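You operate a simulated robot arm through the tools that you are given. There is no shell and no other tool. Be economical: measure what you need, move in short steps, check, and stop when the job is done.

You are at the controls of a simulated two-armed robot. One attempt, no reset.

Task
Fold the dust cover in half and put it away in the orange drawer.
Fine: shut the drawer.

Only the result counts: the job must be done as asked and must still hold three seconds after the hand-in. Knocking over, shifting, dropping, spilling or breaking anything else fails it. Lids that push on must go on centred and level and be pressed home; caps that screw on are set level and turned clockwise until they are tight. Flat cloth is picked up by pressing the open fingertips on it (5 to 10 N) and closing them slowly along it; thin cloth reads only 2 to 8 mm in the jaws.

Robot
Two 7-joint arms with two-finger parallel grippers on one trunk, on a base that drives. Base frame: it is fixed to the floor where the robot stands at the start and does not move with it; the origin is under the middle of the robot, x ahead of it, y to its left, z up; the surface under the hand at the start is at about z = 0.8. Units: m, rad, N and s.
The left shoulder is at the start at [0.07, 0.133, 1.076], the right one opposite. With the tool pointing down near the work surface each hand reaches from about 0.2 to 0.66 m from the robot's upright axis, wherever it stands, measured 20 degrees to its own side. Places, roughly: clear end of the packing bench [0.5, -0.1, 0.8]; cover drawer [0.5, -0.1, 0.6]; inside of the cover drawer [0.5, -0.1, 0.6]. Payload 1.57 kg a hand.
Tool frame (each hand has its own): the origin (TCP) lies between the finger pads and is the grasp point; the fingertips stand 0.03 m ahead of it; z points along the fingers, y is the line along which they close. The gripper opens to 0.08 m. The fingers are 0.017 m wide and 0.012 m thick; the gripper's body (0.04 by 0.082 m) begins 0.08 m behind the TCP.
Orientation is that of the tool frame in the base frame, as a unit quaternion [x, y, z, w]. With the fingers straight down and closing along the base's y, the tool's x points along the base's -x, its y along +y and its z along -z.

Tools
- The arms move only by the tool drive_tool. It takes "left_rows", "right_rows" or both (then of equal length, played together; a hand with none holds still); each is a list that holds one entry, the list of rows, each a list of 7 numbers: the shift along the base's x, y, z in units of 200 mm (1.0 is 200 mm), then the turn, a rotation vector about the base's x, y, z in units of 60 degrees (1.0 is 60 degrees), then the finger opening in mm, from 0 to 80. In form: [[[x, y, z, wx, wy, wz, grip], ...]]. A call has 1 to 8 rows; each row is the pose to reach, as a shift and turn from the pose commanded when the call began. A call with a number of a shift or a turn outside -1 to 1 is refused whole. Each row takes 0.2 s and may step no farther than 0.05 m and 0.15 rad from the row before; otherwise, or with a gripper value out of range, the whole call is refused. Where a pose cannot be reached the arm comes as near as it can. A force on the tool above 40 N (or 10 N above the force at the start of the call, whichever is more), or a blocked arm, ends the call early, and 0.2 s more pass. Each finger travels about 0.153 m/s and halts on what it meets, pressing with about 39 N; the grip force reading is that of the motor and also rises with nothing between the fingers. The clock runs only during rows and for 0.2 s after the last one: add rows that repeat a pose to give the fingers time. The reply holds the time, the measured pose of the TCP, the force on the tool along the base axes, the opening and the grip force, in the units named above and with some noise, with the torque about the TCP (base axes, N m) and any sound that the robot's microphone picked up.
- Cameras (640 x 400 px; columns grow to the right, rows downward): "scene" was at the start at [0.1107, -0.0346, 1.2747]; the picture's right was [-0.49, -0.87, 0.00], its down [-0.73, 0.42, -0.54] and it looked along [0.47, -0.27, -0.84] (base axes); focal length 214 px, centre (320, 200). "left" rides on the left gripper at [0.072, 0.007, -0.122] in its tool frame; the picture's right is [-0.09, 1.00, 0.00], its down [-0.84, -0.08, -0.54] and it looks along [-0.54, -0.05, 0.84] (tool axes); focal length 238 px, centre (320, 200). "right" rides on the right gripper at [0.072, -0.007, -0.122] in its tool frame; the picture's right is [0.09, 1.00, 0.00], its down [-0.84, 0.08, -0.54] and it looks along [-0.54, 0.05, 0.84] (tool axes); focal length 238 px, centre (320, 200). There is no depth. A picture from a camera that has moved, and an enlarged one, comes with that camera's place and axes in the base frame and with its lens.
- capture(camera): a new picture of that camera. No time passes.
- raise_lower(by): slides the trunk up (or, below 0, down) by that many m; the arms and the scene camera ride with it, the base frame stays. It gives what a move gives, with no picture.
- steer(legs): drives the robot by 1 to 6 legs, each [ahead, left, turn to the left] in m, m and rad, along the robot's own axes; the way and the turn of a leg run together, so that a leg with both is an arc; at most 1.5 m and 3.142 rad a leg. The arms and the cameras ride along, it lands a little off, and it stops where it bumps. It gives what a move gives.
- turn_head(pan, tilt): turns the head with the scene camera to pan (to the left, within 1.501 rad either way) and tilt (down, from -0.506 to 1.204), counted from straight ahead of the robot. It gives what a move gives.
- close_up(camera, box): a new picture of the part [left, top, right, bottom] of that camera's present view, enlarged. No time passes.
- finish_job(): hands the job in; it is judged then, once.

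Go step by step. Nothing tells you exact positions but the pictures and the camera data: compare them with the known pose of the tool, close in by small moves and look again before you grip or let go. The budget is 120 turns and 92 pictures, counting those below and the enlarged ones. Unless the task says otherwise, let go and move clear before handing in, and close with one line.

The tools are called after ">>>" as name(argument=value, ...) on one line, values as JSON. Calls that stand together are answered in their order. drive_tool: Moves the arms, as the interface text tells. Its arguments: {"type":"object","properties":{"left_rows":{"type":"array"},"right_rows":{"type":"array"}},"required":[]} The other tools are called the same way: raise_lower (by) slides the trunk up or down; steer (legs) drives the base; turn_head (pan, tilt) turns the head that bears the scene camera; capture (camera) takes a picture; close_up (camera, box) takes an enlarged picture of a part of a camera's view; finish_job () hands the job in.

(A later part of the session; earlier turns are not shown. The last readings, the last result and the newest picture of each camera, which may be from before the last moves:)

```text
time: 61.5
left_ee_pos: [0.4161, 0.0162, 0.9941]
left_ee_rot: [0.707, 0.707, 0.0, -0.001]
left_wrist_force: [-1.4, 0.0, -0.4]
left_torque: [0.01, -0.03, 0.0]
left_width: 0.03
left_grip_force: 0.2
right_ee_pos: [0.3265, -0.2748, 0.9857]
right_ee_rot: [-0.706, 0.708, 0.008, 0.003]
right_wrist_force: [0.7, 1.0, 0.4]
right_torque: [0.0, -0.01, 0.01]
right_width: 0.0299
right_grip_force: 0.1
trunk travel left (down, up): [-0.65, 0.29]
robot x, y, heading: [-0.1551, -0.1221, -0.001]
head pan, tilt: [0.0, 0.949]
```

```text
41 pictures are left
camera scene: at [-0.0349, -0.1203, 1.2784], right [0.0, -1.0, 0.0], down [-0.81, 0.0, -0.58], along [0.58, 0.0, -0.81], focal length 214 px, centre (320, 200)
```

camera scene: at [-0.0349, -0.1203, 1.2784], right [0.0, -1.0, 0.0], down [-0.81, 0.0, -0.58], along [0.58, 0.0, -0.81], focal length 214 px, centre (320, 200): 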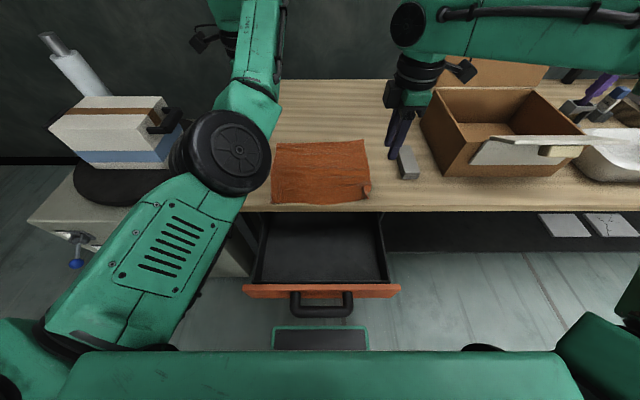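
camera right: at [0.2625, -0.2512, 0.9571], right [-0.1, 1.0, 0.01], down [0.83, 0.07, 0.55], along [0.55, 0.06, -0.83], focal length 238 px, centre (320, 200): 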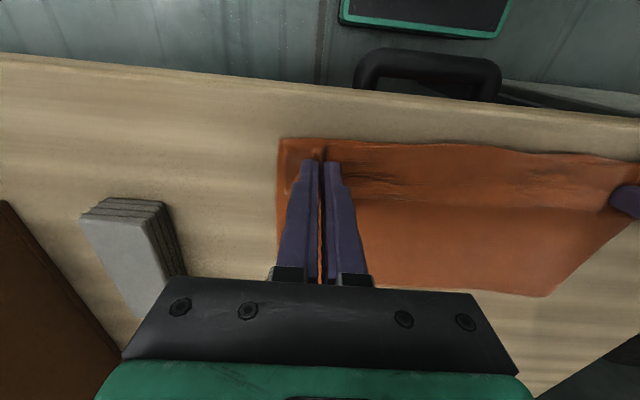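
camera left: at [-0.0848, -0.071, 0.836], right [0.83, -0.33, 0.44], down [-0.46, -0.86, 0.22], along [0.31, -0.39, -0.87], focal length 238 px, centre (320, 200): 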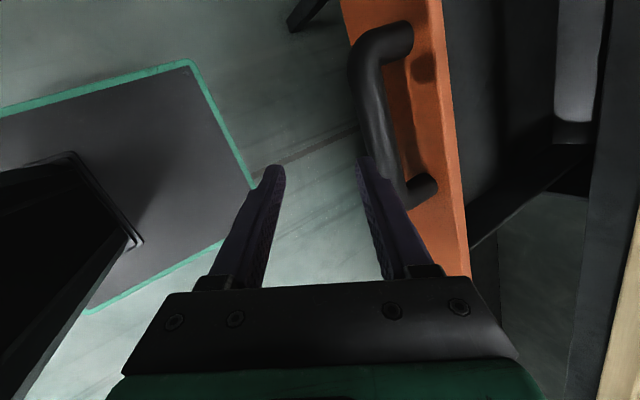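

Updated cloth corners: FL (0.540, 0.032), FR (0.566, -0.273), NL (0.297, 0.011), NR (~0.305, -0.26), so side middles are (0.4185, 0.02) and (0.435, -0.268). I'll hover both hands just inside those points.

>>> drive_tool(left_rows=[[[0.003, -0.01, -0.18, 0, 0, 0, 30], [0.006, -0.02, -0.36, 0, 0, 0, 30], [0.009, -0.03, -0.54, 0, 0, 0, 30], [0.012, -0.04, -0.72, 0, 0, 0, 30]]], right_rows=[[[0.135, 0.03, -0.1, 0, 0, 0, 30], [0.27, 0.06, -0.28, 0, 0, 0, 30], [0.4, 0.09, -0.48, 0, 0, 0, 30], [0.54, 0.114, -0.68, 0, 0, 0, 30]]])

>>> capture(camera="left")

>>> capture(camera="right")

```text
time: 62.5
left_ee_pos: [0.4209, 0.0095, 0.8497]
left_ee_rot: [0.707, 0.707, -0.001, -0.002]
left_wrist_force: [-0.4, -0.1, -0.5]
left_torque: [0.0, 0.03, 0.03]
left_width: 0.0299
left_grip_force: 0.1
right_ee_pos: [0.3705, -0.2889, 0.8681]
right_ee_rot: [-0.706, 0.709, 0.008, 0.002]
right_wrist_force: [-0.3, -0.4, 0.5]
right_torque: [-0.02, 0.0, -0.02]
right_width: 0.0298
right_grip_force: 0.0
right hand out of reach, approached as far as the arm can: row 2, 3, 4
trunk travel left (down, up): [-0.65, 0.29]
robot x, y, heading: [-0.1563, -0.1183, -0.001]
head pan, tilt: [0.0, 0.949]
```

```text
40 pictures are left
camera left: at [0.4281, 0.0818, 0.9702], right [1.0, -0.09, 0.0], down [-0.07, -0.84, 0.54], along [-0.05, -0.54, -0.84], focal length 238 px, centre (320, 200)
```

left: 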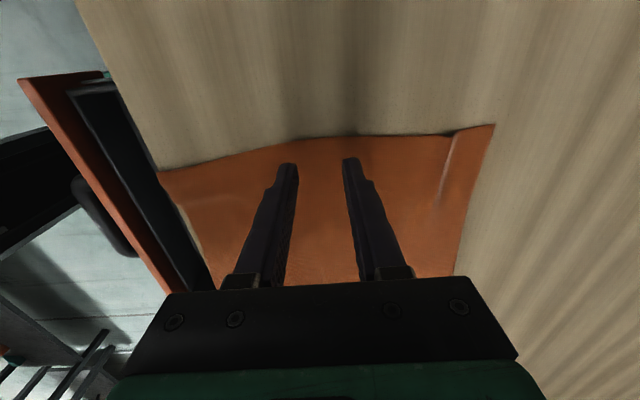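

```text
39 pictures are left
camera right: at [0.3769, -0.3627, 0.9883], right [-1.0, -0.09, 0.01], down [-0.07, 0.83, 0.56], along [-0.06, 0.55, -0.83], focal length 238 px, centre (320, 200)
```

right: 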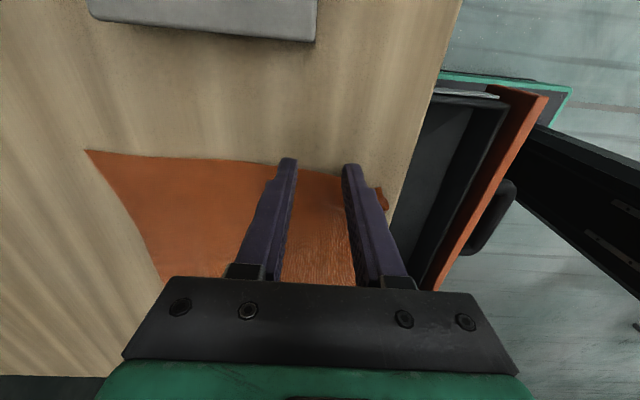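

The left hand is in place, but the right stopped short at x≈0.37. I'll try it by a different path: up first, then forward, then down.

>>> drive_tool(right_rows=[[[0, 0.03, 0.2, 0, 0, 0, 30], [0, 0.08, 0.4, 0, 0, 0, 30], [0.1, 0.13, 0.45, 0, 0, 0, 30], [0.2, 0.18, 0.45, 0, 0, 0, 30], [0.3, 0.18, 0.4, 0, 0, 0, 30], [0.32, 0.18, 0.25, 0, 0, 0, 30], [0.32, 0.18, 0.1, 0, 0, 0, 30], [0.32, 0.18, -0.08, 0, 0, 0, 30]]])

```text
time: 64.3
left_ee_pos: [0.4195, 0.0103, 0.8506]
left_ee_rot: [0.708, 0.707, 0.0, -0.001]
left_wrist_force: [0.3, 0.3, -0.4]
left_torque: [-0.02, -0.04, 0.01]
left_width: 0.0297
left_grip_force: 0.1
right_ee_pos: [0.371, -0.2902, 0.8715]
right_ee_rot: [-0.706, 0.708, 0.009, 0.003]
right_wrist_force: [0.7, -0.3, -0.3]
right_torque: [0.01, -0.02, 0.01]
right_width: 0.0297
right_grip_force: 0.0
right hand out of reach, approached as far as the arm can: row 3, 4, 5, 6, 7, 8
trunk travel left (down, up): [-0.65, 0.29]
robot x, y, heading: [-0.1579, -0.1221, -0.003]
head pan, tilt: [0.0, 0.949]
```

It is likely a wrist joint limit. I'll relax the right yaw by 30° and try again.

>>> drive_tool(right_rows=[[[0, 0.05, 0.1, 0, 0, -0.14, 30], [0.05, 0.1, 0.1, 0, 0, -0.28, 30], [0.15, 0.15, 0.1, 0, 0, -0.42, 30], [0.25, 0.19, 0.05, 0, 0, -0.5, 30], [0.32, 0.19, 0, 0, 0, -0.5, 30], [0.32, 0.19, -0.1, 0, 0, -0.5, 30]]])

```text
time: 65.7
left_ee_pos: [0.4194, 0.0113, 0.8508]
left_ee_rot: [0.707, 0.707, -0.001, -0.002]
left_wrist_force: [0.0, 0.2, -0.1]
left_torque: [0.03, -0.03, -0.04]
left_width: 0.0301
left_grip_force: 0.0
right_ee_pos: [0.3733, -0.29, 0.8703]
right_ee_rot: [-0.497, 0.868, 0.007, 0.004]
right_wrist_force: [-0.4, -0.1, 0.2]
right_torque: [0.0, -0.04, -0.01]
right_width: 0.0301
right_grip_force: 0.1
right hand out of reach, approached as far as the arm can: row 2, 3, 4, 5, 6
trunk travel left (down, up): [-0.65, 0.29]
robot x, y, heading: [-0.1571, -0.121, -0.003]
head pan, tilt: [0.0, 0.949]
```

The limit is positional, so I'll edge the base 60 mm ahead; the hands are clear above the cloth.

>>> steer(legs=[[0.06, 0, 0]])

>>> drive_tool(left_rows=[[[-0.1, 0, 0, 0, 0, 0, 30], [-0.2, 0, 0, 0, 0, 0, 30], [-0.3, 0, 0, 0, 0, 0, 30], [-0.3, 0, 0, 0, 0, 0, 30]]], right_rows=[[[0, 0.05, 0, 0, 0, 0.1, 30], [0, 0.1, 0, 0, 0, 0.22, 30], [0, 0.15, 0, 0, 0, 0.36, 30], [0, 0.19, -0.1, 0, 0, 0.5, 30]]])

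>>> capture(camera="scene")

```text
time: 66.7
left_ee_pos: [0.4783, 0.0097, 0.8506]
left_ee_rot: [0.707, 0.707, 0.0, -0.001]
left_wrist_force: [0.7, -1.0, -0.2]
left_torque: [0.0, 0.02, 0.02]
left_width: 0.0302
left_grip_force: 0.1
right_ee_pos: [0.4312, -0.2904, 0.8711]
right_ee_rot: [-0.499, 0.867, 0.008, 0.004]
right_wrist_force: [0.4, -0.4, -0.6]
right_torque: [0.02, 0.02, 0.0]
right_width: 0.0301
right_grip_force: 0.0
trunk travel left (down, up): [-0.65, 0.29]
robot x, y, heading: [-0.098, -0.1187, -0.002]
head pan, tilt: [0.0, 0.949]
```

```text
time: 67.7
left_ee_pos: [0.4416, 0.0168, 0.8413]
left_ee_rot: [0.705, 0.71, 0.004, -0.003]
left_wrist_force: [-0.5, 0.0, -0.4]
left_torque: [-0.01, 0.01, 0.0]
left_width: 0.03
left_grip_force: 0.0
left hand out of reach, approached as far as the arm can: row 2, 3, 4
right_ee_pos: [0.4115, -0.2681, 0.8585]
right_ee_rot: [-0.706, 0.708, 0.008, 0.003]
right_wrist_force: [0.1, 0.1, 0.2]
right_torque: [-0.03, 0.0, 0.02]
right_width: 0.03
right_grip_force: 0.1
right hand out of reach, approached as far as the arm can: row 1, 2, 3, 4
trunk travel left (down, up): [-0.65, 0.29]
robot x, y, heading: [-0.1002, -0.1205, -0.001]
head pan, tilt: [0.0, 0.949]
```

```text
38 pictures are left
camera scene: at [0.0256, -0.1208, 1.2783], right [0.0, -1.0, 0.0], down [-0.81, 0.0, -0.58], along [0.58, 0.0, -0.81], focal length 214 px, centre (320, 200)
```

scene: 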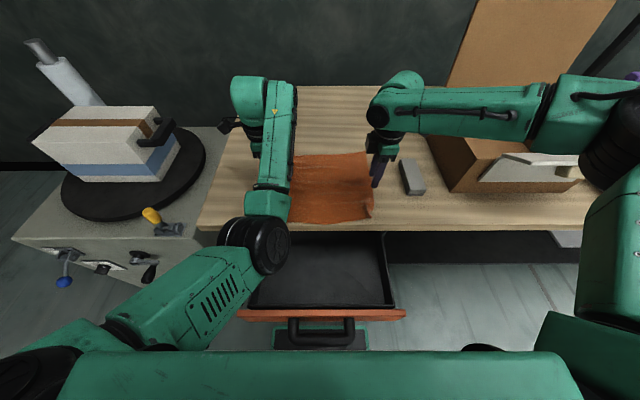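

The 90° yaw forces awkward elbow postures on both arms. Pinching with the normal yaw at the side middles works as well, since the cloth will hang over the line between the hands, so I'll raise and turn both hands back.

>>> drive_tool(left_rows=[[[0, 0.02, 0.15, 0, 0, 0.14, 30], [0, 0.04, 0.3, 0, 0, 0.28, 30], [0, 0.06, 0.45, 0, 0, 0.42, 30], [0, 0.06, 0.55, 0, 0, 0.56, 30], [0, 0.06, 0.55, 0, 0, 0.7, 30], [0, 0.06, 0.55, 0, 0, 0.84, 30], [0, 0.06, 0.55, 0, 0, 0.98, 30]]], right_rows=[[[0, -0.02, 0.15, 0, 0, -0.14, 30], [0, -0.04, 0.3, 0, 0, -0.28, 30], [0, -0.06, 0.45, 0, 0, -0.42, 30], [0, -0.06, 0.55, 0, 0, -0.56, 30], [0, -0.06, 0.55, 0, 0, -0.7, 30], [0, -0.06, 0.55, 0, 0, -0.84, 30], [0, -0.06, 0.55, 0, 0, -0.98, 30]]])

>>> drive_tool(left_rows=[[[0, 0, 0, 0, 0, 0.14, 30], [0, 0, 0, 0, 0, 0.28, 30], [0, 0, 0, 0, 0, 0.42, 30], [0, 0, 0, 0, 0, 0.52, 30]]], right_rows=[[[0, 0, 0, 0, 0, -0.14, 30], [0, 0, 0, 0, 0, -0.28, 30], [0, 0, 0, 0, 0, -0.42, 30], [0, 0, 0, 0, 0, -0.52, 30]]])

>>> capture(camera="scene")

```text
time: 69.3
left_ee_pos: [0.4752, 0.0278, 0.9491]
left_ee_rot: [0.268, 0.964, 0.0, -0.002]
left_wrist_force: [-0.5, -0.5, -0.3]
left_torque: [0.01, -0.01, -0.02]
left_width: 0.0299
left_grip_force: 0.1
left hand out of reach, approached as far as the arm can: row 1, 2, 3, 4, 5, 6, 7
right_ee_pos: [0.4115, -0.279, 0.9668]
right_ee_rot: [-0.265, 0.964, 0.006, 0.006]
right_wrist_force: [0.6, 0.4, 0.9]
right_torque: [-0.02, -0.02, -0.04]
right_width: 0.0302
right_grip_force: 0.0
trunk travel left (down, up): [-0.65, 0.29]
robot x, y, heading: [-0.0977, -0.1215, 0.0]
head pan, tilt: [0.0, 0.949]
```

```text
time: 70.3
left_ee_pos: [0.476, 0.0293, 0.948]
left_ee_rot: [-0.001, 1.0, -0.002, -0.001]
left_wrist_force: [0.5, -0.9, 0.7]
left_torque: [0.0, -0.02, 0.0]
left_width: 0.0298
left_grip_force: 0.1
right_ee_pos: [0.4126, -0.278, 0.9674]
right_ee_rot: [0.003, 1.0, 0.004, 0.008]
right_wrist_force: [-0.4, -0.4, 0.7]
right_torque: [0.0, 0.03, -0.01]
right_width: 0.0298
right_grip_force: 0.0
trunk travel left (down, up): [-0.65, 0.29]
robot x, y, heading: [-0.1001, -0.1162, -0.003]
head pan, tilt: [0.0, 0.949]
```

```text
37 pictures are left
camera scene: at [0.0259, -0.1206, 1.2783], right [0.0, -1.0, 0.0], down [-0.81, 0.0, -0.58], along [0.58, 0.0, -0.81], focal length 214 px, centre (320, 200)
```

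scene: 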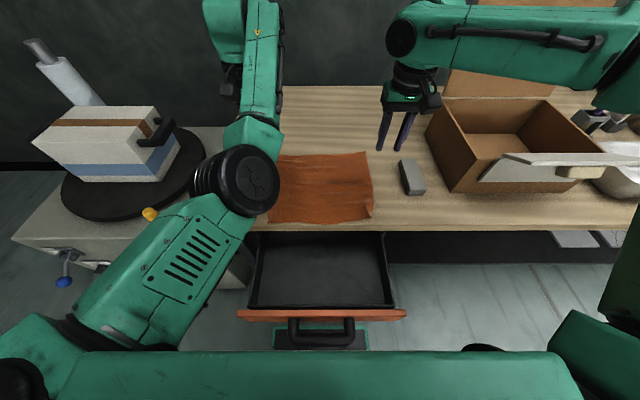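

Now lower both to hover points: left (0.4185, -0.008), right (0.435, -0.24).

>>> drive_tool(left_rows=[[[-0.08, -0.05, 0, 0, 0, 0, 30], [-0.16, -0.1, -0.05, 0, 0, 0, 30], [-0.24, -0.15, -0.2, 0, 0, 0, 30], [-0.29, -0.185, -0.36, 0, 0, 0, 30], [-0.29, -0.185, -0.5, 0, 0, 0, 30]]], right_rows=[[[0.03, 0.06, 0, 0, 0, 0, 30], [0.06, 0.12, -0.1, 0, 0, 0, 30], [0.09, 0.18, -0.26, 0, 0, 0, 30], [0.11, 0.195, -0.42, 0, 0, 0, 30], [0.11, 0.195, -0.585, 0, 0, 0, 30]]])

>>> capture(camera="scene")

```text
time: 71.5
left_ee_pos: [0.4409, 0.0033, 0.837]
left_ee_rot: [-0.009, 1.0, 0.001, 0.005]
left_wrist_force: [0.3, -0.2, -0.1]
left_torque: [0.0, -0.02, -0.01]
left_width: 0.0302
left_grip_force: 0.0
left hand out of reach, approached as far as the arm can: row 1, 2, 3, 4, 5
right_ee_pos: [0.409, -0.2585, 0.8596]
right_ee_rot: [0.003, 1.0, 0.004, 0.009]
right_wrist_force: [0.6, -0.3, -0.7]
right_torque: [0.01, -0.02, -0.02]
right_width: 0.03
right_grip_force: 0.1
right hand out of reach, approached as far as the arm can: row 3, 4, 5
trunk travel left (down, up): [-0.65, 0.29]
robot x, y, heading: [-0.0927, -0.1187, -0.006]
head pan, tilt: [0.0, 0.949]
```

```text
36 pictures are left
camera scene: at [0.026, -0.1203, 1.2784], right [0.0, -1.0, 0.0], down [-0.81, 0.0, -0.58], along [0.58, 0.0, -0.81], focal length 214 px, centre (320, 200)
```

scene: 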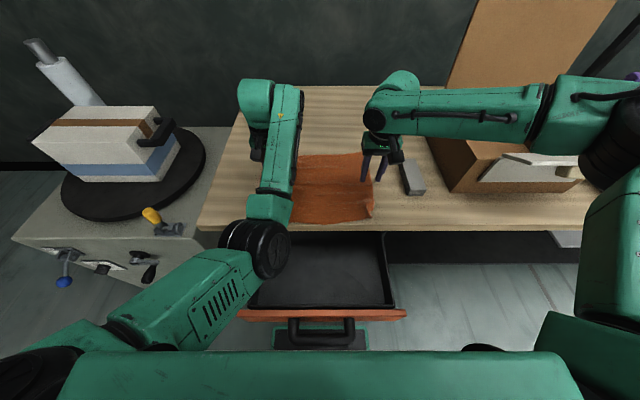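

Both arms reach better when I stand further left, as with the first grips. I'll raise the hands well clear and shift the base 0.11 m left.

>>> drive_tool(left_rows=[[[0, 0, 0.2, 0, 0, 0, 30], [0, 0, 0.4, 0, 0, 0, 30], [0, 0, 0.6, 0, 0, 0, 30], [0, 0, 0.8, 0, 0, 0, 30]]], right_rows=[[[0, 0, 0.2, 0, 0, 0, 30], [0, 0, 0.4, 0, 0, 0, 30], [0, 0, 0.6, 0, 0, 0, 30], [0, 0, 0.7, 0, 0, 0, 30]]])

>>> steer(legs=[[0, 0.11, 0]])

>>> drive_tool(left_rows=[[[0, -0.15, 0, 0, 0, 0, 30], [0, -0.3, 0, 0, 0, 0, 30], [0, -0.45, 0, 0, 0, 0, 30], [0, -0.58, 0, 0, 0, 0, 30]]], right_rows=[[[0.05, -0.1, 0, 0, 0, 0, 30], [0.1, -0.22, 0, 0, 0, 0, 30], [0.13, -0.35, 0, 0, 0, 0, 30], [0.13, -0.46, 0, 0, 0, 0, 30]]])

>>> capture(camera="scene")

```text
time: 72.5
left_ee_pos: [0.4768, -0.0065, 0.9989]
left_ee_rot: [-0.001, 1.0, 0.0, -0.002]
left_wrist_force: [0.1, 0.5, 0.5]
left_torque: [-0.02, 0.0, 0.03]
left_width: 0.03
left_grip_force: 0.1
left hand out of reach, approached as far as the arm can: row 1, 2, 3, 4
right_ee_pos: [0.4087, -0.2598, 1.0019]
right_ee_rot: [0.002, 1.0, 0.004, 0.008]
right_wrist_force: [0.3, 0.2, 0.2]
right_torque: [0.03, 0.01, 0.01]
right_width: 0.0301
right_grip_force: 0.1
trunk travel left (down, up): [-0.65, 0.29]
robot x, y, heading: [-0.0925, -0.1208, -0.005]
head pan, tilt: [0.0, 0.949]
```

```text
time: 73.7
left_ee_pos: [0.4775, 0.1033, 0.9978]
left_ee_rot: [0.001, 1.0, -0.001, -0.003]
left_wrist_force: [0.4, -1.0, -0.8]
left_torque: [0.01, 0.02, -0.01]
left_width: 0.0301
left_grip_force: 0.1
right_ee_pos: [0.4097, -0.1514, 1.0017]
right_ee_rot: [0.002, 1.0, 0.004, 0.009]
right_wrist_force: [0.3, -1.1, -0.9]
right_torque: [0.01, 0.0, 0.0]
right_width: 0.0301
right_grip_force: 0.0
trunk travel left (down, up): [-0.65, 0.29]
robot x, y, heading: [-0.096, -0.0104, -0.003]
head pan, tilt: [0.0, 0.949]
```

```text
time: 74.7
left_ee_pos: [0.4752, 0.0298, 1.003]
left_ee_rot: [0.017, 1.0, 0.002, 0.003]
left_wrist_force: [-0.3, -0.8, -0.2]
left_torque: [0.04, -0.03, 0.02]
left_width: 0.03
left_grip_force: 0.0
left hand out of reach, approached as far as the arm can: row 2, 3, 4
right_ee_pos: [0.4351, -0.2462, 1.0006]
right_ee_rot: [0.003, 1.0, 0.006, 0.008]
right_wrist_force: [0.6, -1.1, -0.1]
right_torque: [0.04, 0.0, 0.0]
right_width: 0.0299
right_grip_force: 0.0
trunk travel left (down, up): [-0.65, 0.29]
robot x, y, heading: [-0.0967, -0.013, -0.003]
head pan, tilt: [0.0, 0.949]
```

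```text
35 pictures are left
camera scene: at [0.0251, -0.0154, 1.2784], right [0.0, -1.0, 0.0], down [-0.81, 0.0, -0.58], along [0.58, 0.0, -0.81], focal length 214 px, centre (320, 200)
```

scene: 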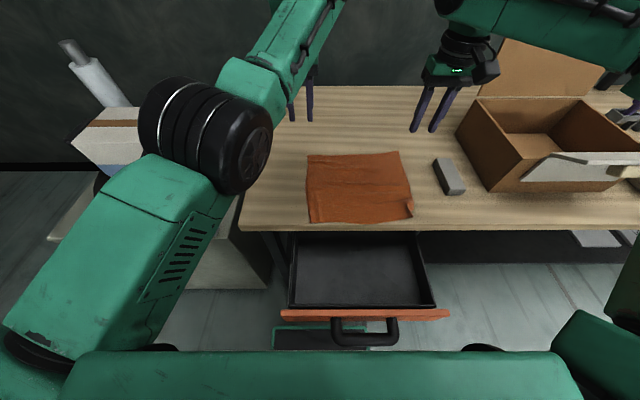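

The right hand now reaches its spot but the left doesn't, so I'll take a standing place in between: about (-0.13, -0.08).

>>> steer(legs=[[-0.035, -0.065, 0]])

>>> drive_tool(left_rows=[[[-0.03, 0.05, 0, 0, 0, 0, 30], [-0.05, 0.1, -0.1, 0, 0, 0, 30], [-0.08, 0.13, -0.3, 0, 0, 0, 30], [-0.1, 0.13, -0.5, 0, 0, 0, 30], [-0.11, 0.13, -0.7, 0, 0, 0, 30]]], right_rows=[[[0.05, 0.1, 0, 0, 0, 0, 30], [0.1, 0.2, -0.1, 0, 0, 0, 30], [0.15, 0.3, -0.3, 0, 0, 0, 30], [0.17, 0.33, -0.5, 0, 0, 0, 30], [0.17, 0.33, -0.7, 0, 0, 0, 30]]])

```text
time: 75.7
left_ee_pos: [0.4426, -0.034, 1.0016]
left_ee_rot: [0.016, 1.0, -0.001, 0.002]
left_wrist_force: [-0.2, -0.1, -0.4]
left_torque: [-0.01, 0.03, 0.03]
left_width: 0.0302
left_grip_force: 0.1
right_ee_pos: [0.4016, -0.3089, 1.0015]
right_ee_rot: [0.003, 1.0, 0.004, 0.007]
right_wrist_force: [0.4, -0.4, 0.1]
right_torque: [0.03, -0.03, 0.0]
right_width: 0.0301
right_grip_force: 0.1
trunk travel left (down, up): [-0.65, 0.29]
robot x, y, heading: [-0.133, -0.0767, -0.005]
head pan, tilt: [0.0, 0.949]
```

```text
time: 76.9
left_ee_pos: [0.4206, -0.006, 0.8592]
left_ee_rot: [0.016, 1.0, 0.003, 0.002]
left_wrist_force: [-0.1, 1.2, 0.1]
left_torque: [-0.13, -0.02, 0.01]
left_width: 0.0297
left_grip_force: 0.1
left hand out of reach, approached as far as the arm can: row 1, 2, 3, 4
right_ee_pos: [0.4074, -0.2596, 0.8669]
right_ee_rot: [0.002, 1.0, 0.004, 0.006]
right_wrist_force: [0.6, -0.7, -1.1]
right_torque: [0.01, 0.03, 0.01]
right_width: 0.0302
right_grip_force: 0.0
right hand out of reach, approached as far as the arm can: row 3, 4, 5
trunk travel left (down, up): [-0.65, 0.29]
robot x, y, heading: [-0.1343, -0.0756, -0.005]
head pan, tilt: [0.0, 0.949]
```

Left is placed; the right is 30 mm short. Tilting the right fingers forward by about 17° should cover it.

>>> drive_tool(right_rows=[[[0.03, 0.03, 0, 0, -0.1, 0, 30], [0.06, 0.06, 0, 0, -0.2, 0, 30], [0.09, 0.09, -0.04, 0, -0.29, 0, 30], [0.09, 0.09, -0.08, 0, -0.29, 0, 30]]])

>>> capture(camera="scene")

>>> capture(camera="right")

>>> capture(camera="left")

```text
time: 77.9
left_ee_pos: [0.419, -0.0072, 0.8583]
left_ee_rot: [0.016, 1.0, 0.001, 0.002]
left_wrist_force: [0.6, -0.8, 0.9]
left_torque: [0.01, -0.04, 0.03]
left_width: 0.03
left_grip_force: 0.1
right_ee_pos: [0.4237, -0.2413, 0.8531]
right_ee_rot: [0.002, 0.987, 0.005, 0.159]
right_wrist_force: [0.7, -0.7, -0.2]
right_torque: [-0.01, 0.01, -0.01]
right_width: 0.0303
right_grip_force: 0.1
trunk travel left (down, up): [-0.65, 0.29]
robot x, y, heading: [-0.1308, -0.0796, -0.005]
head pan, tilt: [0.0, 0.949]
```

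```text
34 pictures are left
camera scene: at [-0.008, -0.0779, 1.2782], right [0.0, -1.0, 0.0], down [-0.81, 0.0, -0.58], along [0.58, 0.0, -0.81], focal length 214 px, centre (320, 200)
```

scene: 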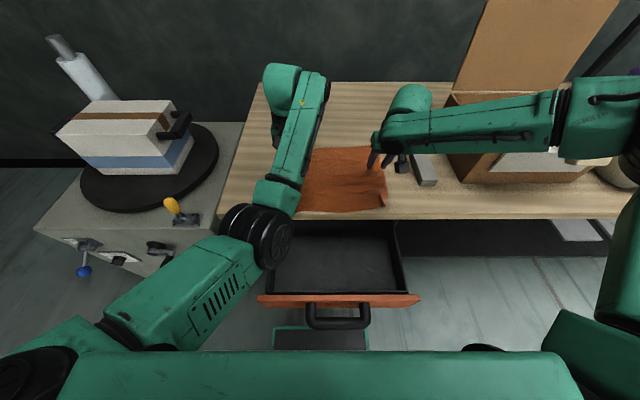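

```text
33 pictures are left
camera right: at [0.3159, -0.2477, 0.9455], right [-0.09, 1.0, -0.02], down [0.62, 0.07, 0.78], along [0.78, 0.05, -0.63], focal length 238 px, centre (320, 200)
```

right: 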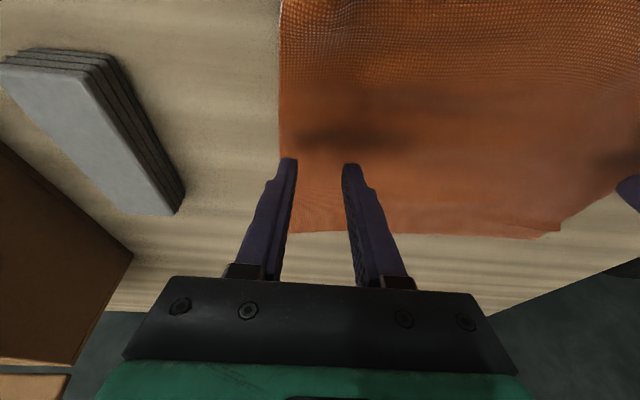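

```text
32 pictures are left
camera left: at [0.3465, 0.0011, 0.9791], right [0.12, 0.99, 0.0], down [0.83, -0.11, 0.55], along [0.54, -0.07, -0.84], focal length 238 px, centre (320, 200)
```

left: 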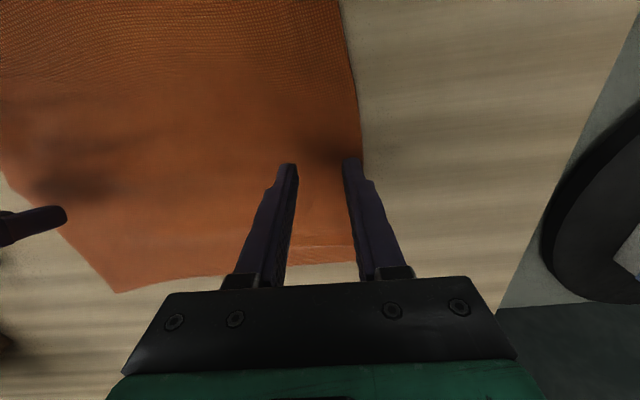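

The tips sit over the midpoints of both sides, just inside the edges. Descending to near contact.

>>> drive_tool(left_rows=[[[0, 0, -0.07, 0, 0, 0, 30], [0, 0, -0.12, 0, 0, 0, 30], [0, 0, -0.13, 0, 0, 0, 30]]], right_rows=[[[0, 0, -0.06, 0, 0, 0, 30], [0, 0, -0.09, 0, 0, 0, 30], [0, 0, -0.1, 0, 0, 0, 30]]])

```text
time: 78.7
left_ee_pos: [0.4182, -0.0075, 0.8364]
left_ee_rot: [0.017, 1.0, 0.001, 0.002]
left_wrist_force: [0.1, 0.6, 0.0]
left_torque: [-0.01, 0.03, -0.02]
left_width: 0.0301
left_grip_force: 0.0
right_ee_pos: [0.4235, -0.241, 0.8337]
right_ee_rot: [0.002, 0.987, 0.004, 0.16]
right_wrist_force: [-0.7, 0.4, -0.1]
right_torque: [0.0, -0.01, -0.02]
right_width: 0.0301
right_grip_force: 0.1
trunk travel left (down, up): [-0.65, 0.29]
robot x, y, heading: [-0.1281, -0.0772, -0.003]
head pan, tilt: [0.0, 0.949]
```

>>> drive_tool(left_rows=[[[0, 0, -0.015, 0, 0, 0, 30], [0, 0, -0.022, 0, 0, 0, 30]]], right_rows=[[[0, 0, -0.006, 0, 0, 0, 30], [0, 0, -0.01, 0, 0, 0, 30]]])

```text
time: 79.3
left_ee_pos: [0.4187, -0.008, 0.8322]
left_ee_rot: [0.017, 1.0, 0.001, 0.003]
left_wrist_force: [-0.3, -0.2, 0.1]
left_torque: [0.01, 0.0, 0.02]
left_width: 0.03
left_grip_force: 0.0
right_ee_pos: [0.4233, -0.2408, 0.8328]
right_ee_rot: [0.002, 0.987, 0.005, 0.16]
right_wrist_force: [-0.7, 1.1, 6.7]
right_torque: [-0.07, 0.0, -0.01]
right_width: 0.029
right_grip_force: 0.1
trunk travel left (down, up): [-0.65, 0.29]
robot x, y, heading: [-0.1284, -0.0768, -0.007]
head pan, tilt: [0.0, 0.949]
```

Right contact is good at 6.7 N; the left needs about a millimetre more.

>>> drive_tool(left_rows=[[[0, 0, -0.005, 0, 0, 0, 30], [0, 0, -0.007, 0, 0, 0, 30]]], right_rows=[[[0, 0, -0.001, 0, 0, 0, 30], [0, 0, -0.001, 0, 0, 0, 30]]])

```text
time: 79.9
left_ee_pos: [0.417, -0.008, 0.8317]
left_ee_rot: [0.017, 1.0, 0.001, 0.004]
left_wrist_force: [0.2, -0.3, 2.6]
left_torque: [0.07, -0.01, 0.01]
left_width: 0.0302
left_grip_force: 0.1
right_ee_pos: [0.4226, -0.239, 0.8333]
right_ee_rot: [0.001, 0.987, 0.005, 0.159]
right_wrist_force: [2.2, 0.9, 7.9]
right_torque: [-0.15, -0.07, 0.04]
right_width: 0.0291
right_grip_force: 0.1
trunk travel left (down, up): [-0.65, 0.29]
robot x, y, heading: [-0.1274, -0.078, -0.001]
head pan, tilt: [0.0, 0.949]
```

Now close both slowly.

>>> drive_tool(left_rows=[[[0, 0, -0.004, 0, 0, 0, 30], [0, 0, -0.004, 0, 0, 0, 25], [0, 0, -0.004, 0, 0, 0, 20], [0, 0, -0.004, 0, 0, 0, 15], [0, 0, -0.004, 0, 0, 0, 10], [0, 0, -0.004, 0, 0, 0, 6], [0, 0, -0.004, 0, 0, 0, 2], [0, 0, -0.004, 0, 0, 0, 0]]], right_rows=[[[0, 0, 0, 0, 0, 0, 30], [0, 0, 0, 0, 0, 0, 25], [0, 0, 0, 0, 0, 0, 20], [0, 0, 0, 0, 0, 0, 15], [0, 0, 0, 0, 0, 0, 10], [0, 0, 0, 0, 0, 0, 6], [0, 0, 0, 0, 0, 0, 2], [0, 0, 0, 0, 0, 0, 0]]])

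>>> drive_tool(left_rows=[[[0, 0, 0.1, 0, 0, 0, 0], [0, 0, 0.25, 0, 0, 0, 0]]], right_rows=[[[0, 0, 0.1, 0, 0, 0, 0], [0, 0, 0.25, 0, 0, 0, 0]]])

>>> capture(camera="scene")

>>> capture(camera="left")

```text
time: 81.7
left_ee_pos: [0.4179, -0.0087, 0.832]
left_ee_rot: [0.018, 1.0, 0.001, 0.004]
left_wrist_force: [-0.7, -10.9, 6.8]
left_torque: [-0.29, 0.0, -0.07]
left_width: 0.0019
left_grip_force: 23.8
right_ee_pos: [0.4205, -0.2396, 0.8323]
right_ee_rot: [0.001, 0.987, 0.005, 0.16]
right_wrist_force: [-1.2, 11.4, 6.1]
right_torque: [0.36, 0.0, 0.01]
right_width: 0.0024
right_grip_force: 23.9
trunk travel left (down, up): [-0.65, 0.29]
robot x, y, heading: [-0.1336, -0.0752, -0.003]
head pan, tilt: [0.0, 0.949]
```

```text
time: 82.3
left_ee_pos: [0.4234, -0.0122, 0.8779]
left_ee_rot: [0.018, 1.0, -0.001, 0.002]
left_wrist_force: [-0.4, -9.3, 0.7]
left_torque: [-0.3, -0.01, -0.05]
left_width: 0.0021
left_grip_force: 23.2
left hand out of reach, approached as far as the arm can: row 2
right_ee_pos: [0.4216, -0.2406, 0.8822]
right_ee_rot: [0.002, 0.987, 0.004, 0.159]
right_wrist_force: [-0.6, 9.3, 0.0]
right_torque: [0.29, -0.04, 0.05]
right_width: 0.0023
right_grip_force: 23.8
trunk travel left (down, up): [-0.65, 0.29]
robot x, y, heading: [-0.1343, -0.0739, -0.004]
head pan, tilt: [0.0, 0.949]
```

```text
31 pictures are left
camera scene: at [-0.01, -0.0779, 1.2783], right [0.0, -1.0, 0.0], down [-0.81, 0.0, -0.58], along [0.58, 0.0, -0.81], focal length 214 px, centre (320, 200)
```

scene: 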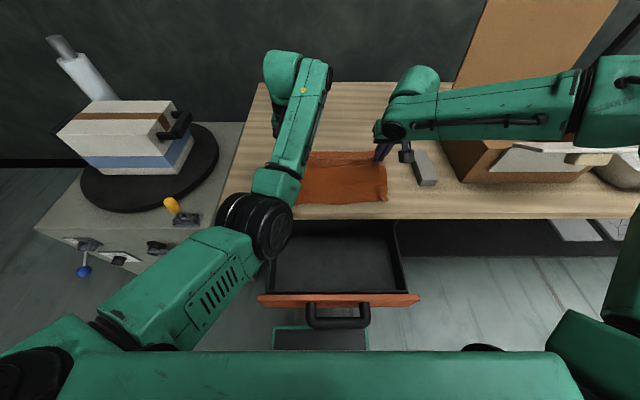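

```text
30 pictures are left
camera left: at [0.3529, -0.0027, 0.998], right [0.13, 0.99, 0.0], down [0.83, -0.11, 0.55], along [0.54, -0.07, -0.84], focal length 238 px, centre (320, 200)
```

left: 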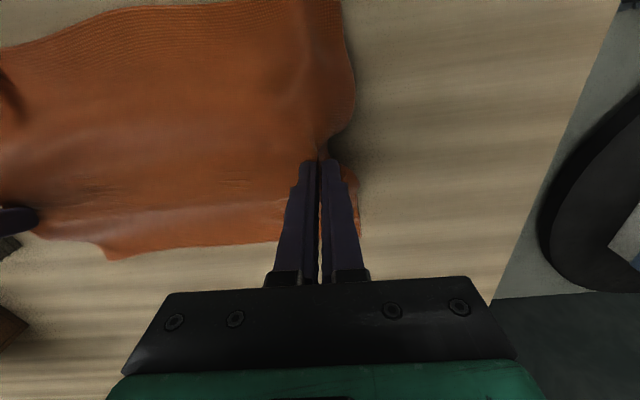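

Both middles are held and the cloth starts to drape over the line between the hands. I'll lift with the trunk so both hands rise evenly.

>>> raise_lower(by=0.16)

>>> capture(camera="scene")

```text
time: 84.2
left_ee_pos: [0.4271, -0.0098, 1.0371]
left_ee_rot: [0.017, 1.0, 0.0, 0.002]
left_wrist_force: [0.4, -12.1, -0.1]
left_torque: [-0.33, 0.01, -0.03]
left_width: 0.002
left_grip_force: 23.5
right_ee_pos: [0.4249, -0.2407, 1.0429]
right_ee_rot: [0.002, 0.987, 0.005, 0.159]
right_wrist_force: [-0.1, 12.5, -0.1]
right_torque: [0.36, 0.0, 0.03]
right_width: 0.0021
right_grip_force: 23.5
trunk travel left (down, up): [-0.81, 0.13]
robot x, y, heading: [-0.1313, -0.0785, -0.005]
head pan, tilt: [0.0, 0.949]
```

```text
29 pictures are left
camera scene: at [-0.0082, -0.0779, 1.4382], right [0.0, -1.0, 0.0], down [-0.81, 0.0, -0.58], along [0.58, 0.0, -0.81], focal length 214 px, centre (320, 200)
```

scene: 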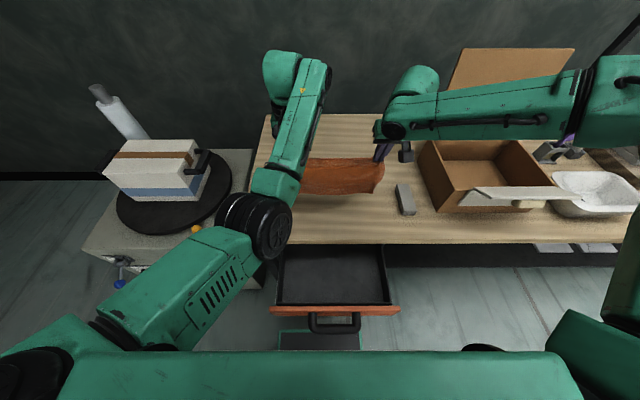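

The cloth hangs folded in half between the hands. I'll drive back to bring it over the open drawer.

>>> steer(legs=[[-0.185, 0, 0]])

>>> capture(camera="scene")

>>> capture(camera="left")

```text
time: 85.7
left_ee_pos: [0.24, -0.0118, 1.0353]
left_ee_rot: [0.019, 1.0, 0.0, 0.001]
left_wrist_force: [0.1, -12.2, 0.4]
left_torque: [-0.35, 0.01, -0.04]
left_width: 0.0021
left_grip_force: 23.6
right_ee_pos: [0.2381, -0.2427, 1.0419]
right_ee_rot: [0.005, 0.988, 0.004, 0.157]
right_wrist_force: [-0.2, 11.3, -0.7]
right_torque: [0.4, -0.01, 0.03]
right_width: 0.0023
right_grip_force: 23.9
trunk travel left (down, up): [-0.81, 0.13]
robot x, y, heading: [-0.3199, -0.0748, -0.004]
head pan, tilt: [0.0, 0.949]
```

```text
28 pictures are left
camera scene: at [-0.1933, -0.0774, 1.4379], right [-0.01, -1.0, 0.0], down [-0.81, 0.01, -0.58], along [0.58, 0.0, -0.81], focal length 214 px, centre (320, 200)
```

scene: 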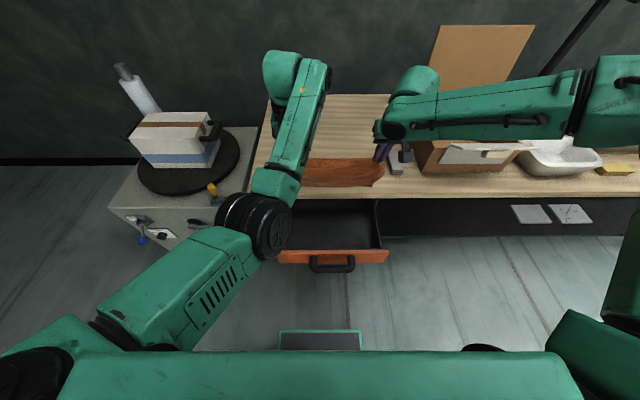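

```text
27 pictures are left
camera left: at [0.1694, -0.0024, 1.156], right [0.13, 0.99, 0.0], down [0.83, -0.11, 0.54], along [0.54, -0.07, -0.84], focal length 238 px, centre (320, 200)
```

left: 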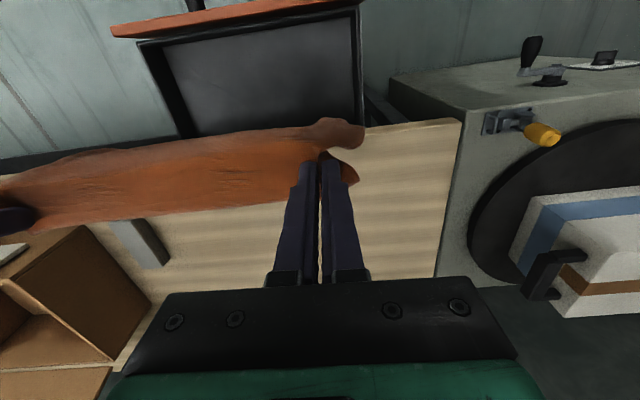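

The fold hangs over the drawer opening with about 1.5 cm margin on each side. I'll lower the trunk so the hanging ends come down near the drawer floor, then look.

>>> raise_lower(by=-0.22)

>>> capture(camera="scene")

>>> capture(camera="left")

```text
time: 88.0
left_ee_pos: [0.2373, -0.012, 0.8165]
left_ee_rot: [0.019, 1.0, 0.0, 0.003]
left_wrist_force: [0.3, -12.1, 1.4]
left_torque: [-0.35, 0.0, -0.02]
left_width: 0.002
left_grip_force: 24.2
right_ee_pos: [0.2346, -0.2417, 0.8241]
right_ee_rot: [0.003, 0.987, 0.004, 0.159]
right_wrist_force: [-0.4, 11.6, -0.6]
right_torque: [0.36, -0.02, 0.03]
right_width: 0.0024
right_grip_force: 23.5
trunk travel left (down, up): [-0.59, 0.35]
robot x, y, heading: [-0.3201, -0.079, -0.008]
head pan, tilt: [0.0, 0.949]
```

```text
26 pictures are left
camera scene: at [-0.1968, -0.0773, 1.2183], right [-0.01, -1.0, 0.0], down [-0.81, 0.01, -0.58], along [0.58, 0.0, -0.81], focal length 214 px, centre (320, 200)
```

scene: 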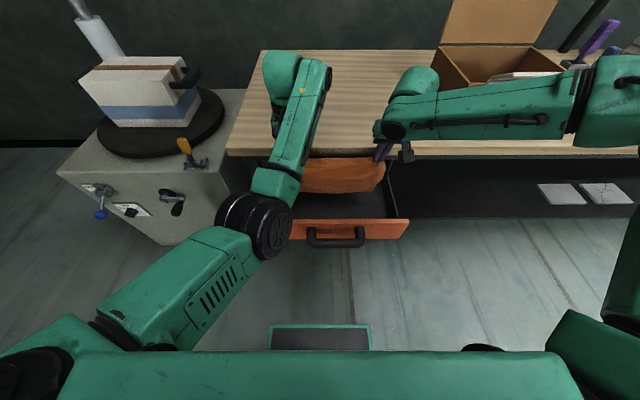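

```text
25 pictures are left
camera left: at [0.1666, -0.0024, 0.9373], right [0.13, 0.99, 0.0], down [0.83, -0.11, 0.55], along [0.54, -0.07, -0.84], focal length 238 px, centre (320, 200)
```

left: 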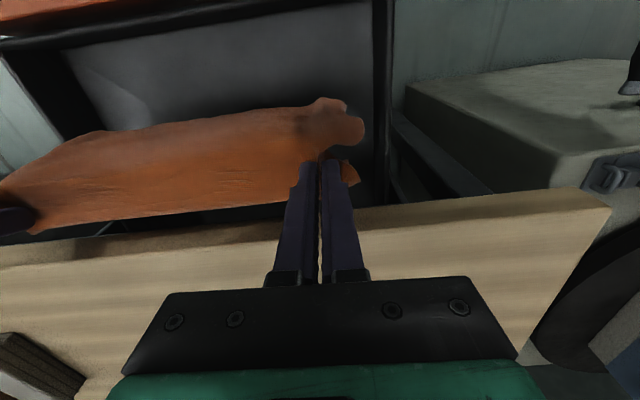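

I want to check the clearance at the right wall.

>>> close_up(camera="scene", box=[280, 120, 440, 260])

>>> capture(camera="right")

```text
2.86 times, centred on (360, 190) of scene
camera zoom: at [-0.1968, -0.0773, 1.2183], right [-0.01, -1.0, 0.0], down [-0.81, 0.01, -0.58], along [0.58, 0.0, -0.81], focal length 613 px, centre (206, 229)
```

zoom: 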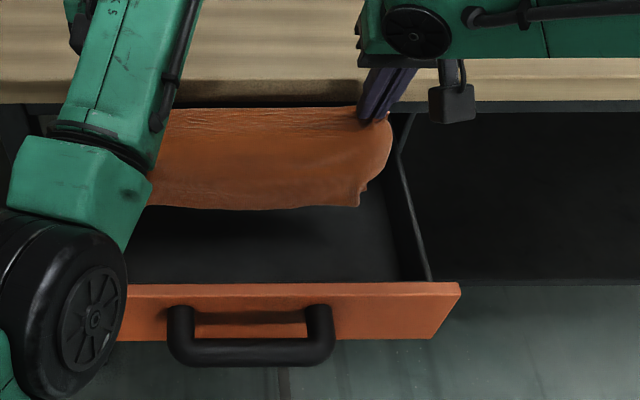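

```text
23 pictures are left
camera right: at [0.1274, -0.248, 0.915], right [-0.08, 1.0, -0.02], down [0.62, 0.07, 0.78], along [0.78, 0.05, -0.63], focal length 238 px, centre (320, 200)
```

right: 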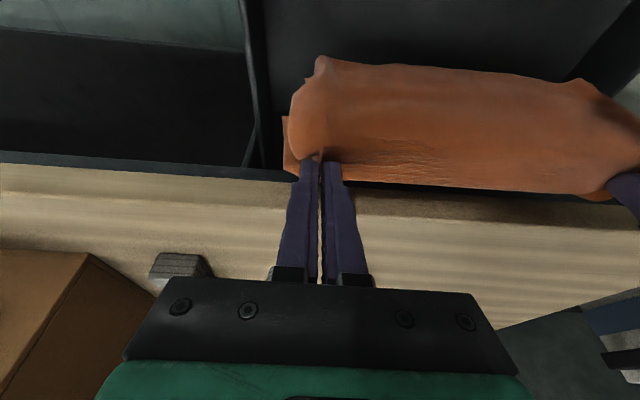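

The cloth hangs inside the walls with clearance. Now I'll lay it down: alternate lowering and backing so both hanging halves trail toward the back together.

>>> raise_lower(by=-0.04)

>>> steer(legs=[[-0.035, 0, 0]])

>>> raise_lower(by=-0.04)

>>> close_up(camera="scene", box=[260, 100, 440, 240])

```text
time: 88.9
left_ee_pos: [0.2367, -0.013, 0.7766]
left_ee_rot: [0.019, 1.0, 0.0, 0.002]
left_wrist_force: [1.1, -11.6, 0.4]
left_torque: [-0.37, 0.01, -0.04]
left_width: 0.0021
left_grip_force: 23.0
right_ee_pos: [0.2341, -0.2419, 0.7817]
right_ee_rot: [0.003, 0.987, 0.004, 0.159]
right_wrist_force: [-0.1, 10.9, -0.8]
right_torque: [0.3, -0.02, 0.03]
right_width: 0.0023
right_grip_force: 24.1
trunk travel left (down, up): [-0.55, 0.39]
robot x, y, heading: [-0.3202, -0.077, -0.01]
head pan, tilt: [0.0, 0.949]
```

```text
time: 89.7
left_ee_pos: [0.2024, -0.0111, 0.7767]
left_ee_rot: [0.02, 1.0, 0.0, 0.001]
left_wrist_force: [-0.1, -11.4, 0.3]
left_torque: [-0.38, -0.02, -0.01]
left_width: 0.0018
left_grip_force: 23.3
right_ee_pos: [0.1991, -0.2404, 0.7827]
right_ee_rot: [0.004, 0.987, 0.005, 0.159]
right_wrist_force: [-0.1, 11.2, -1.2]
right_torque: [0.33, -0.01, 0.02]
right_width: 0.0023
right_grip_force: 23.8
trunk travel left (down, up): [-0.55, 0.39]
robot x, y, heading: [-0.3525, -0.0765, -0.013]
head pan, tilt: [0.0, 0.949]
```

```text
time: 90.6
left_ee_pos: [0.2027, -0.0124, 0.7372]
left_ee_rot: [0.02, 1.0, 0.0, 0.003]
left_wrist_force: [-0.3, -10.5, 0.5]
left_torque: [-0.34, 0.02, -0.03]
left_width: 0.002
left_grip_force: 23.5
right_ee_pos: [0.1999, -0.2394, 0.742]
right_ee_rot: [0.004, 0.987, 0.005, 0.158]
right_wrist_force: [-0.1, 10.6, -0.1]
right_torque: [0.28, 0.03, 0.05]
right_width: 0.0023
right_grip_force: 24.0
trunk travel left (down, up): [-0.51, 0.43]
robot x, y, heading: [-0.3545, -0.0794, -0.01]
head pan, tilt: [0.0, 0.949]
```

```text
2.86 times, centred on (350, 170) of scene
camera zoom: at [-0.232, -0.077, 1.1383], right [-0.01, -1.0, 0.0], down [-0.81, 0.01, -0.58], along [0.58, 0.0, -0.81], focal length 613 px, centre (234, 286)
```

zoom: 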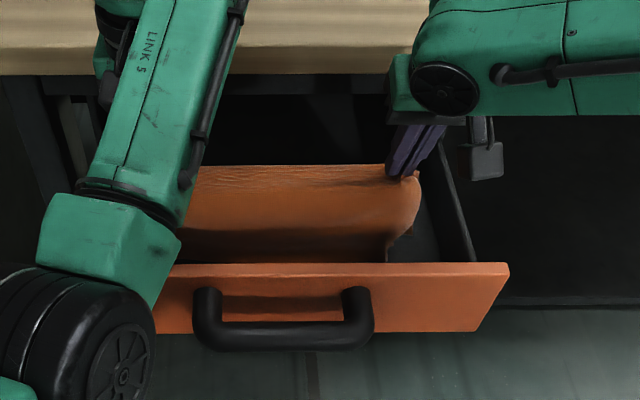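

Let me check from the wrist how the two halves lie.

>>> capture(camera="left")

>>> capture(camera="right")

```text
21 pictures are left
camera left: at [0.1313, -0.0025, 0.8572], right [0.13, 0.99, 0.0], down [0.83, -0.11, 0.55], along [0.54, -0.07, -0.84], focal length 238 px, centre (320, 200)
```

left: 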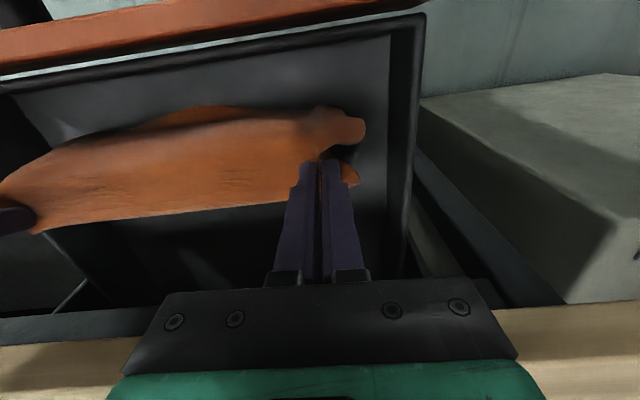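

```text
20 pictures are left
camera right: at [0.0921, -0.2475, 0.8349], right [-0.08, 1.0, -0.02], down [0.62, 0.07, 0.78], along [0.78, 0.05, -0.63], focal length 238 px, centre (320, 200)
```

right: 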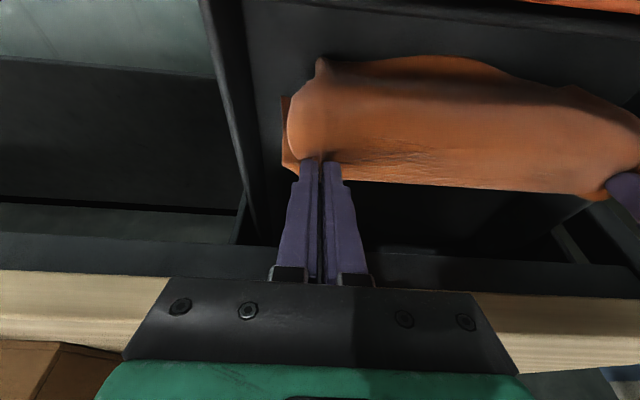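

The bottom edges just reach the floor. I'll keep backing while lowering so both halves trail to the rear.

>>> steer(legs=[[-0.035, 0, 0]])

>>> raise_lower(by=-0.03)

>>> capture(camera="left")

>>> close_up(camera="scene", box=[260, 90, 440, 230])

```text
time: 91.4
left_ee_pos: [0.1691, -0.0114, 0.7361]
left_ee_rot: [0.02, 1.0, 0.0, 0.002]
left_wrist_force: [0.1, -10.7, 0.8]
left_torque: [-0.31, -0.05, -0.01]
left_width: 0.0019
left_grip_force: 23.4
right_ee_pos: [0.1662, -0.241, 0.7426]
right_ee_rot: [0.004, 0.987, 0.004, 0.159]
right_wrist_force: [-1.2, 10.7, -0.1]
right_torque: [0.34, -0.04, 0.03]
right_width: 0.0024
right_grip_force: 23.8
trunk travel left (down, up): [-0.51, 0.43]
robot x, y, heading: [-0.3853, -0.0761, -0.014]
head pan, tilt: [0.0, 0.949]
```

```text
time: 92.2
left_ee_pos: [0.1689, -0.0117, 0.7068]
left_ee_rot: [0.02, 1.0, -0.001, 0.002]
left_wrist_force: [0.6, -10.0, 0.2]
left_torque: [-0.25, 0.0, -0.04]
left_width: 0.0019
left_grip_force: 24.3
right_ee_pos: [0.165, -0.2401, 0.7119]
right_ee_rot: [0.004, 0.987, 0.005, 0.16]
right_wrist_force: [-0.1, 8.0, 0.5]
right_torque: [0.29, -0.01, 0.02]
right_width: 0.0022
right_grip_force: 23.3
trunk travel left (down, up): [-0.48, 0.46]
robot x, y, heading: [-0.3878, -0.0752, -0.006]
head pan, tilt: [0.0, 0.949]
```

```text
19 pictures are left
camera left: at [0.0972, -0.0025, 0.8271], right [0.13, 0.99, 0.0], down [0.83, -0.11, 0.55], along [0.54, -0.07, -0.84], focal length 238 px, centre (320, 200)
```

left: 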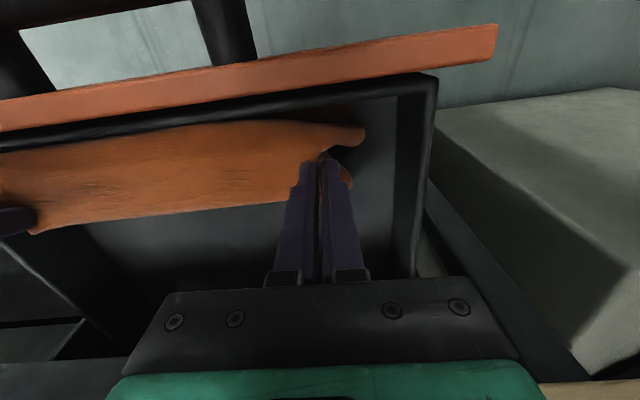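

```text
2.86 times, centred on (350, 160) of scene
camera zoom: at [-0.2662, -0.0768, 1.1083], right [-0.01, -1.0, 0.0], down [-0.81, 0.01, -0.58], along [0.58, 0.0, -0.81], focal length 613 px, centre (234, 314)
```

zoom: 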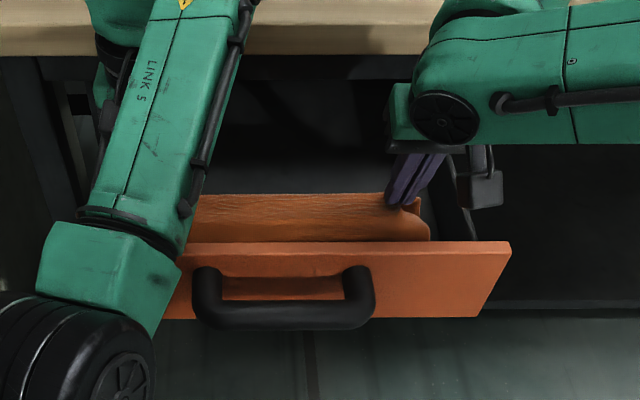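

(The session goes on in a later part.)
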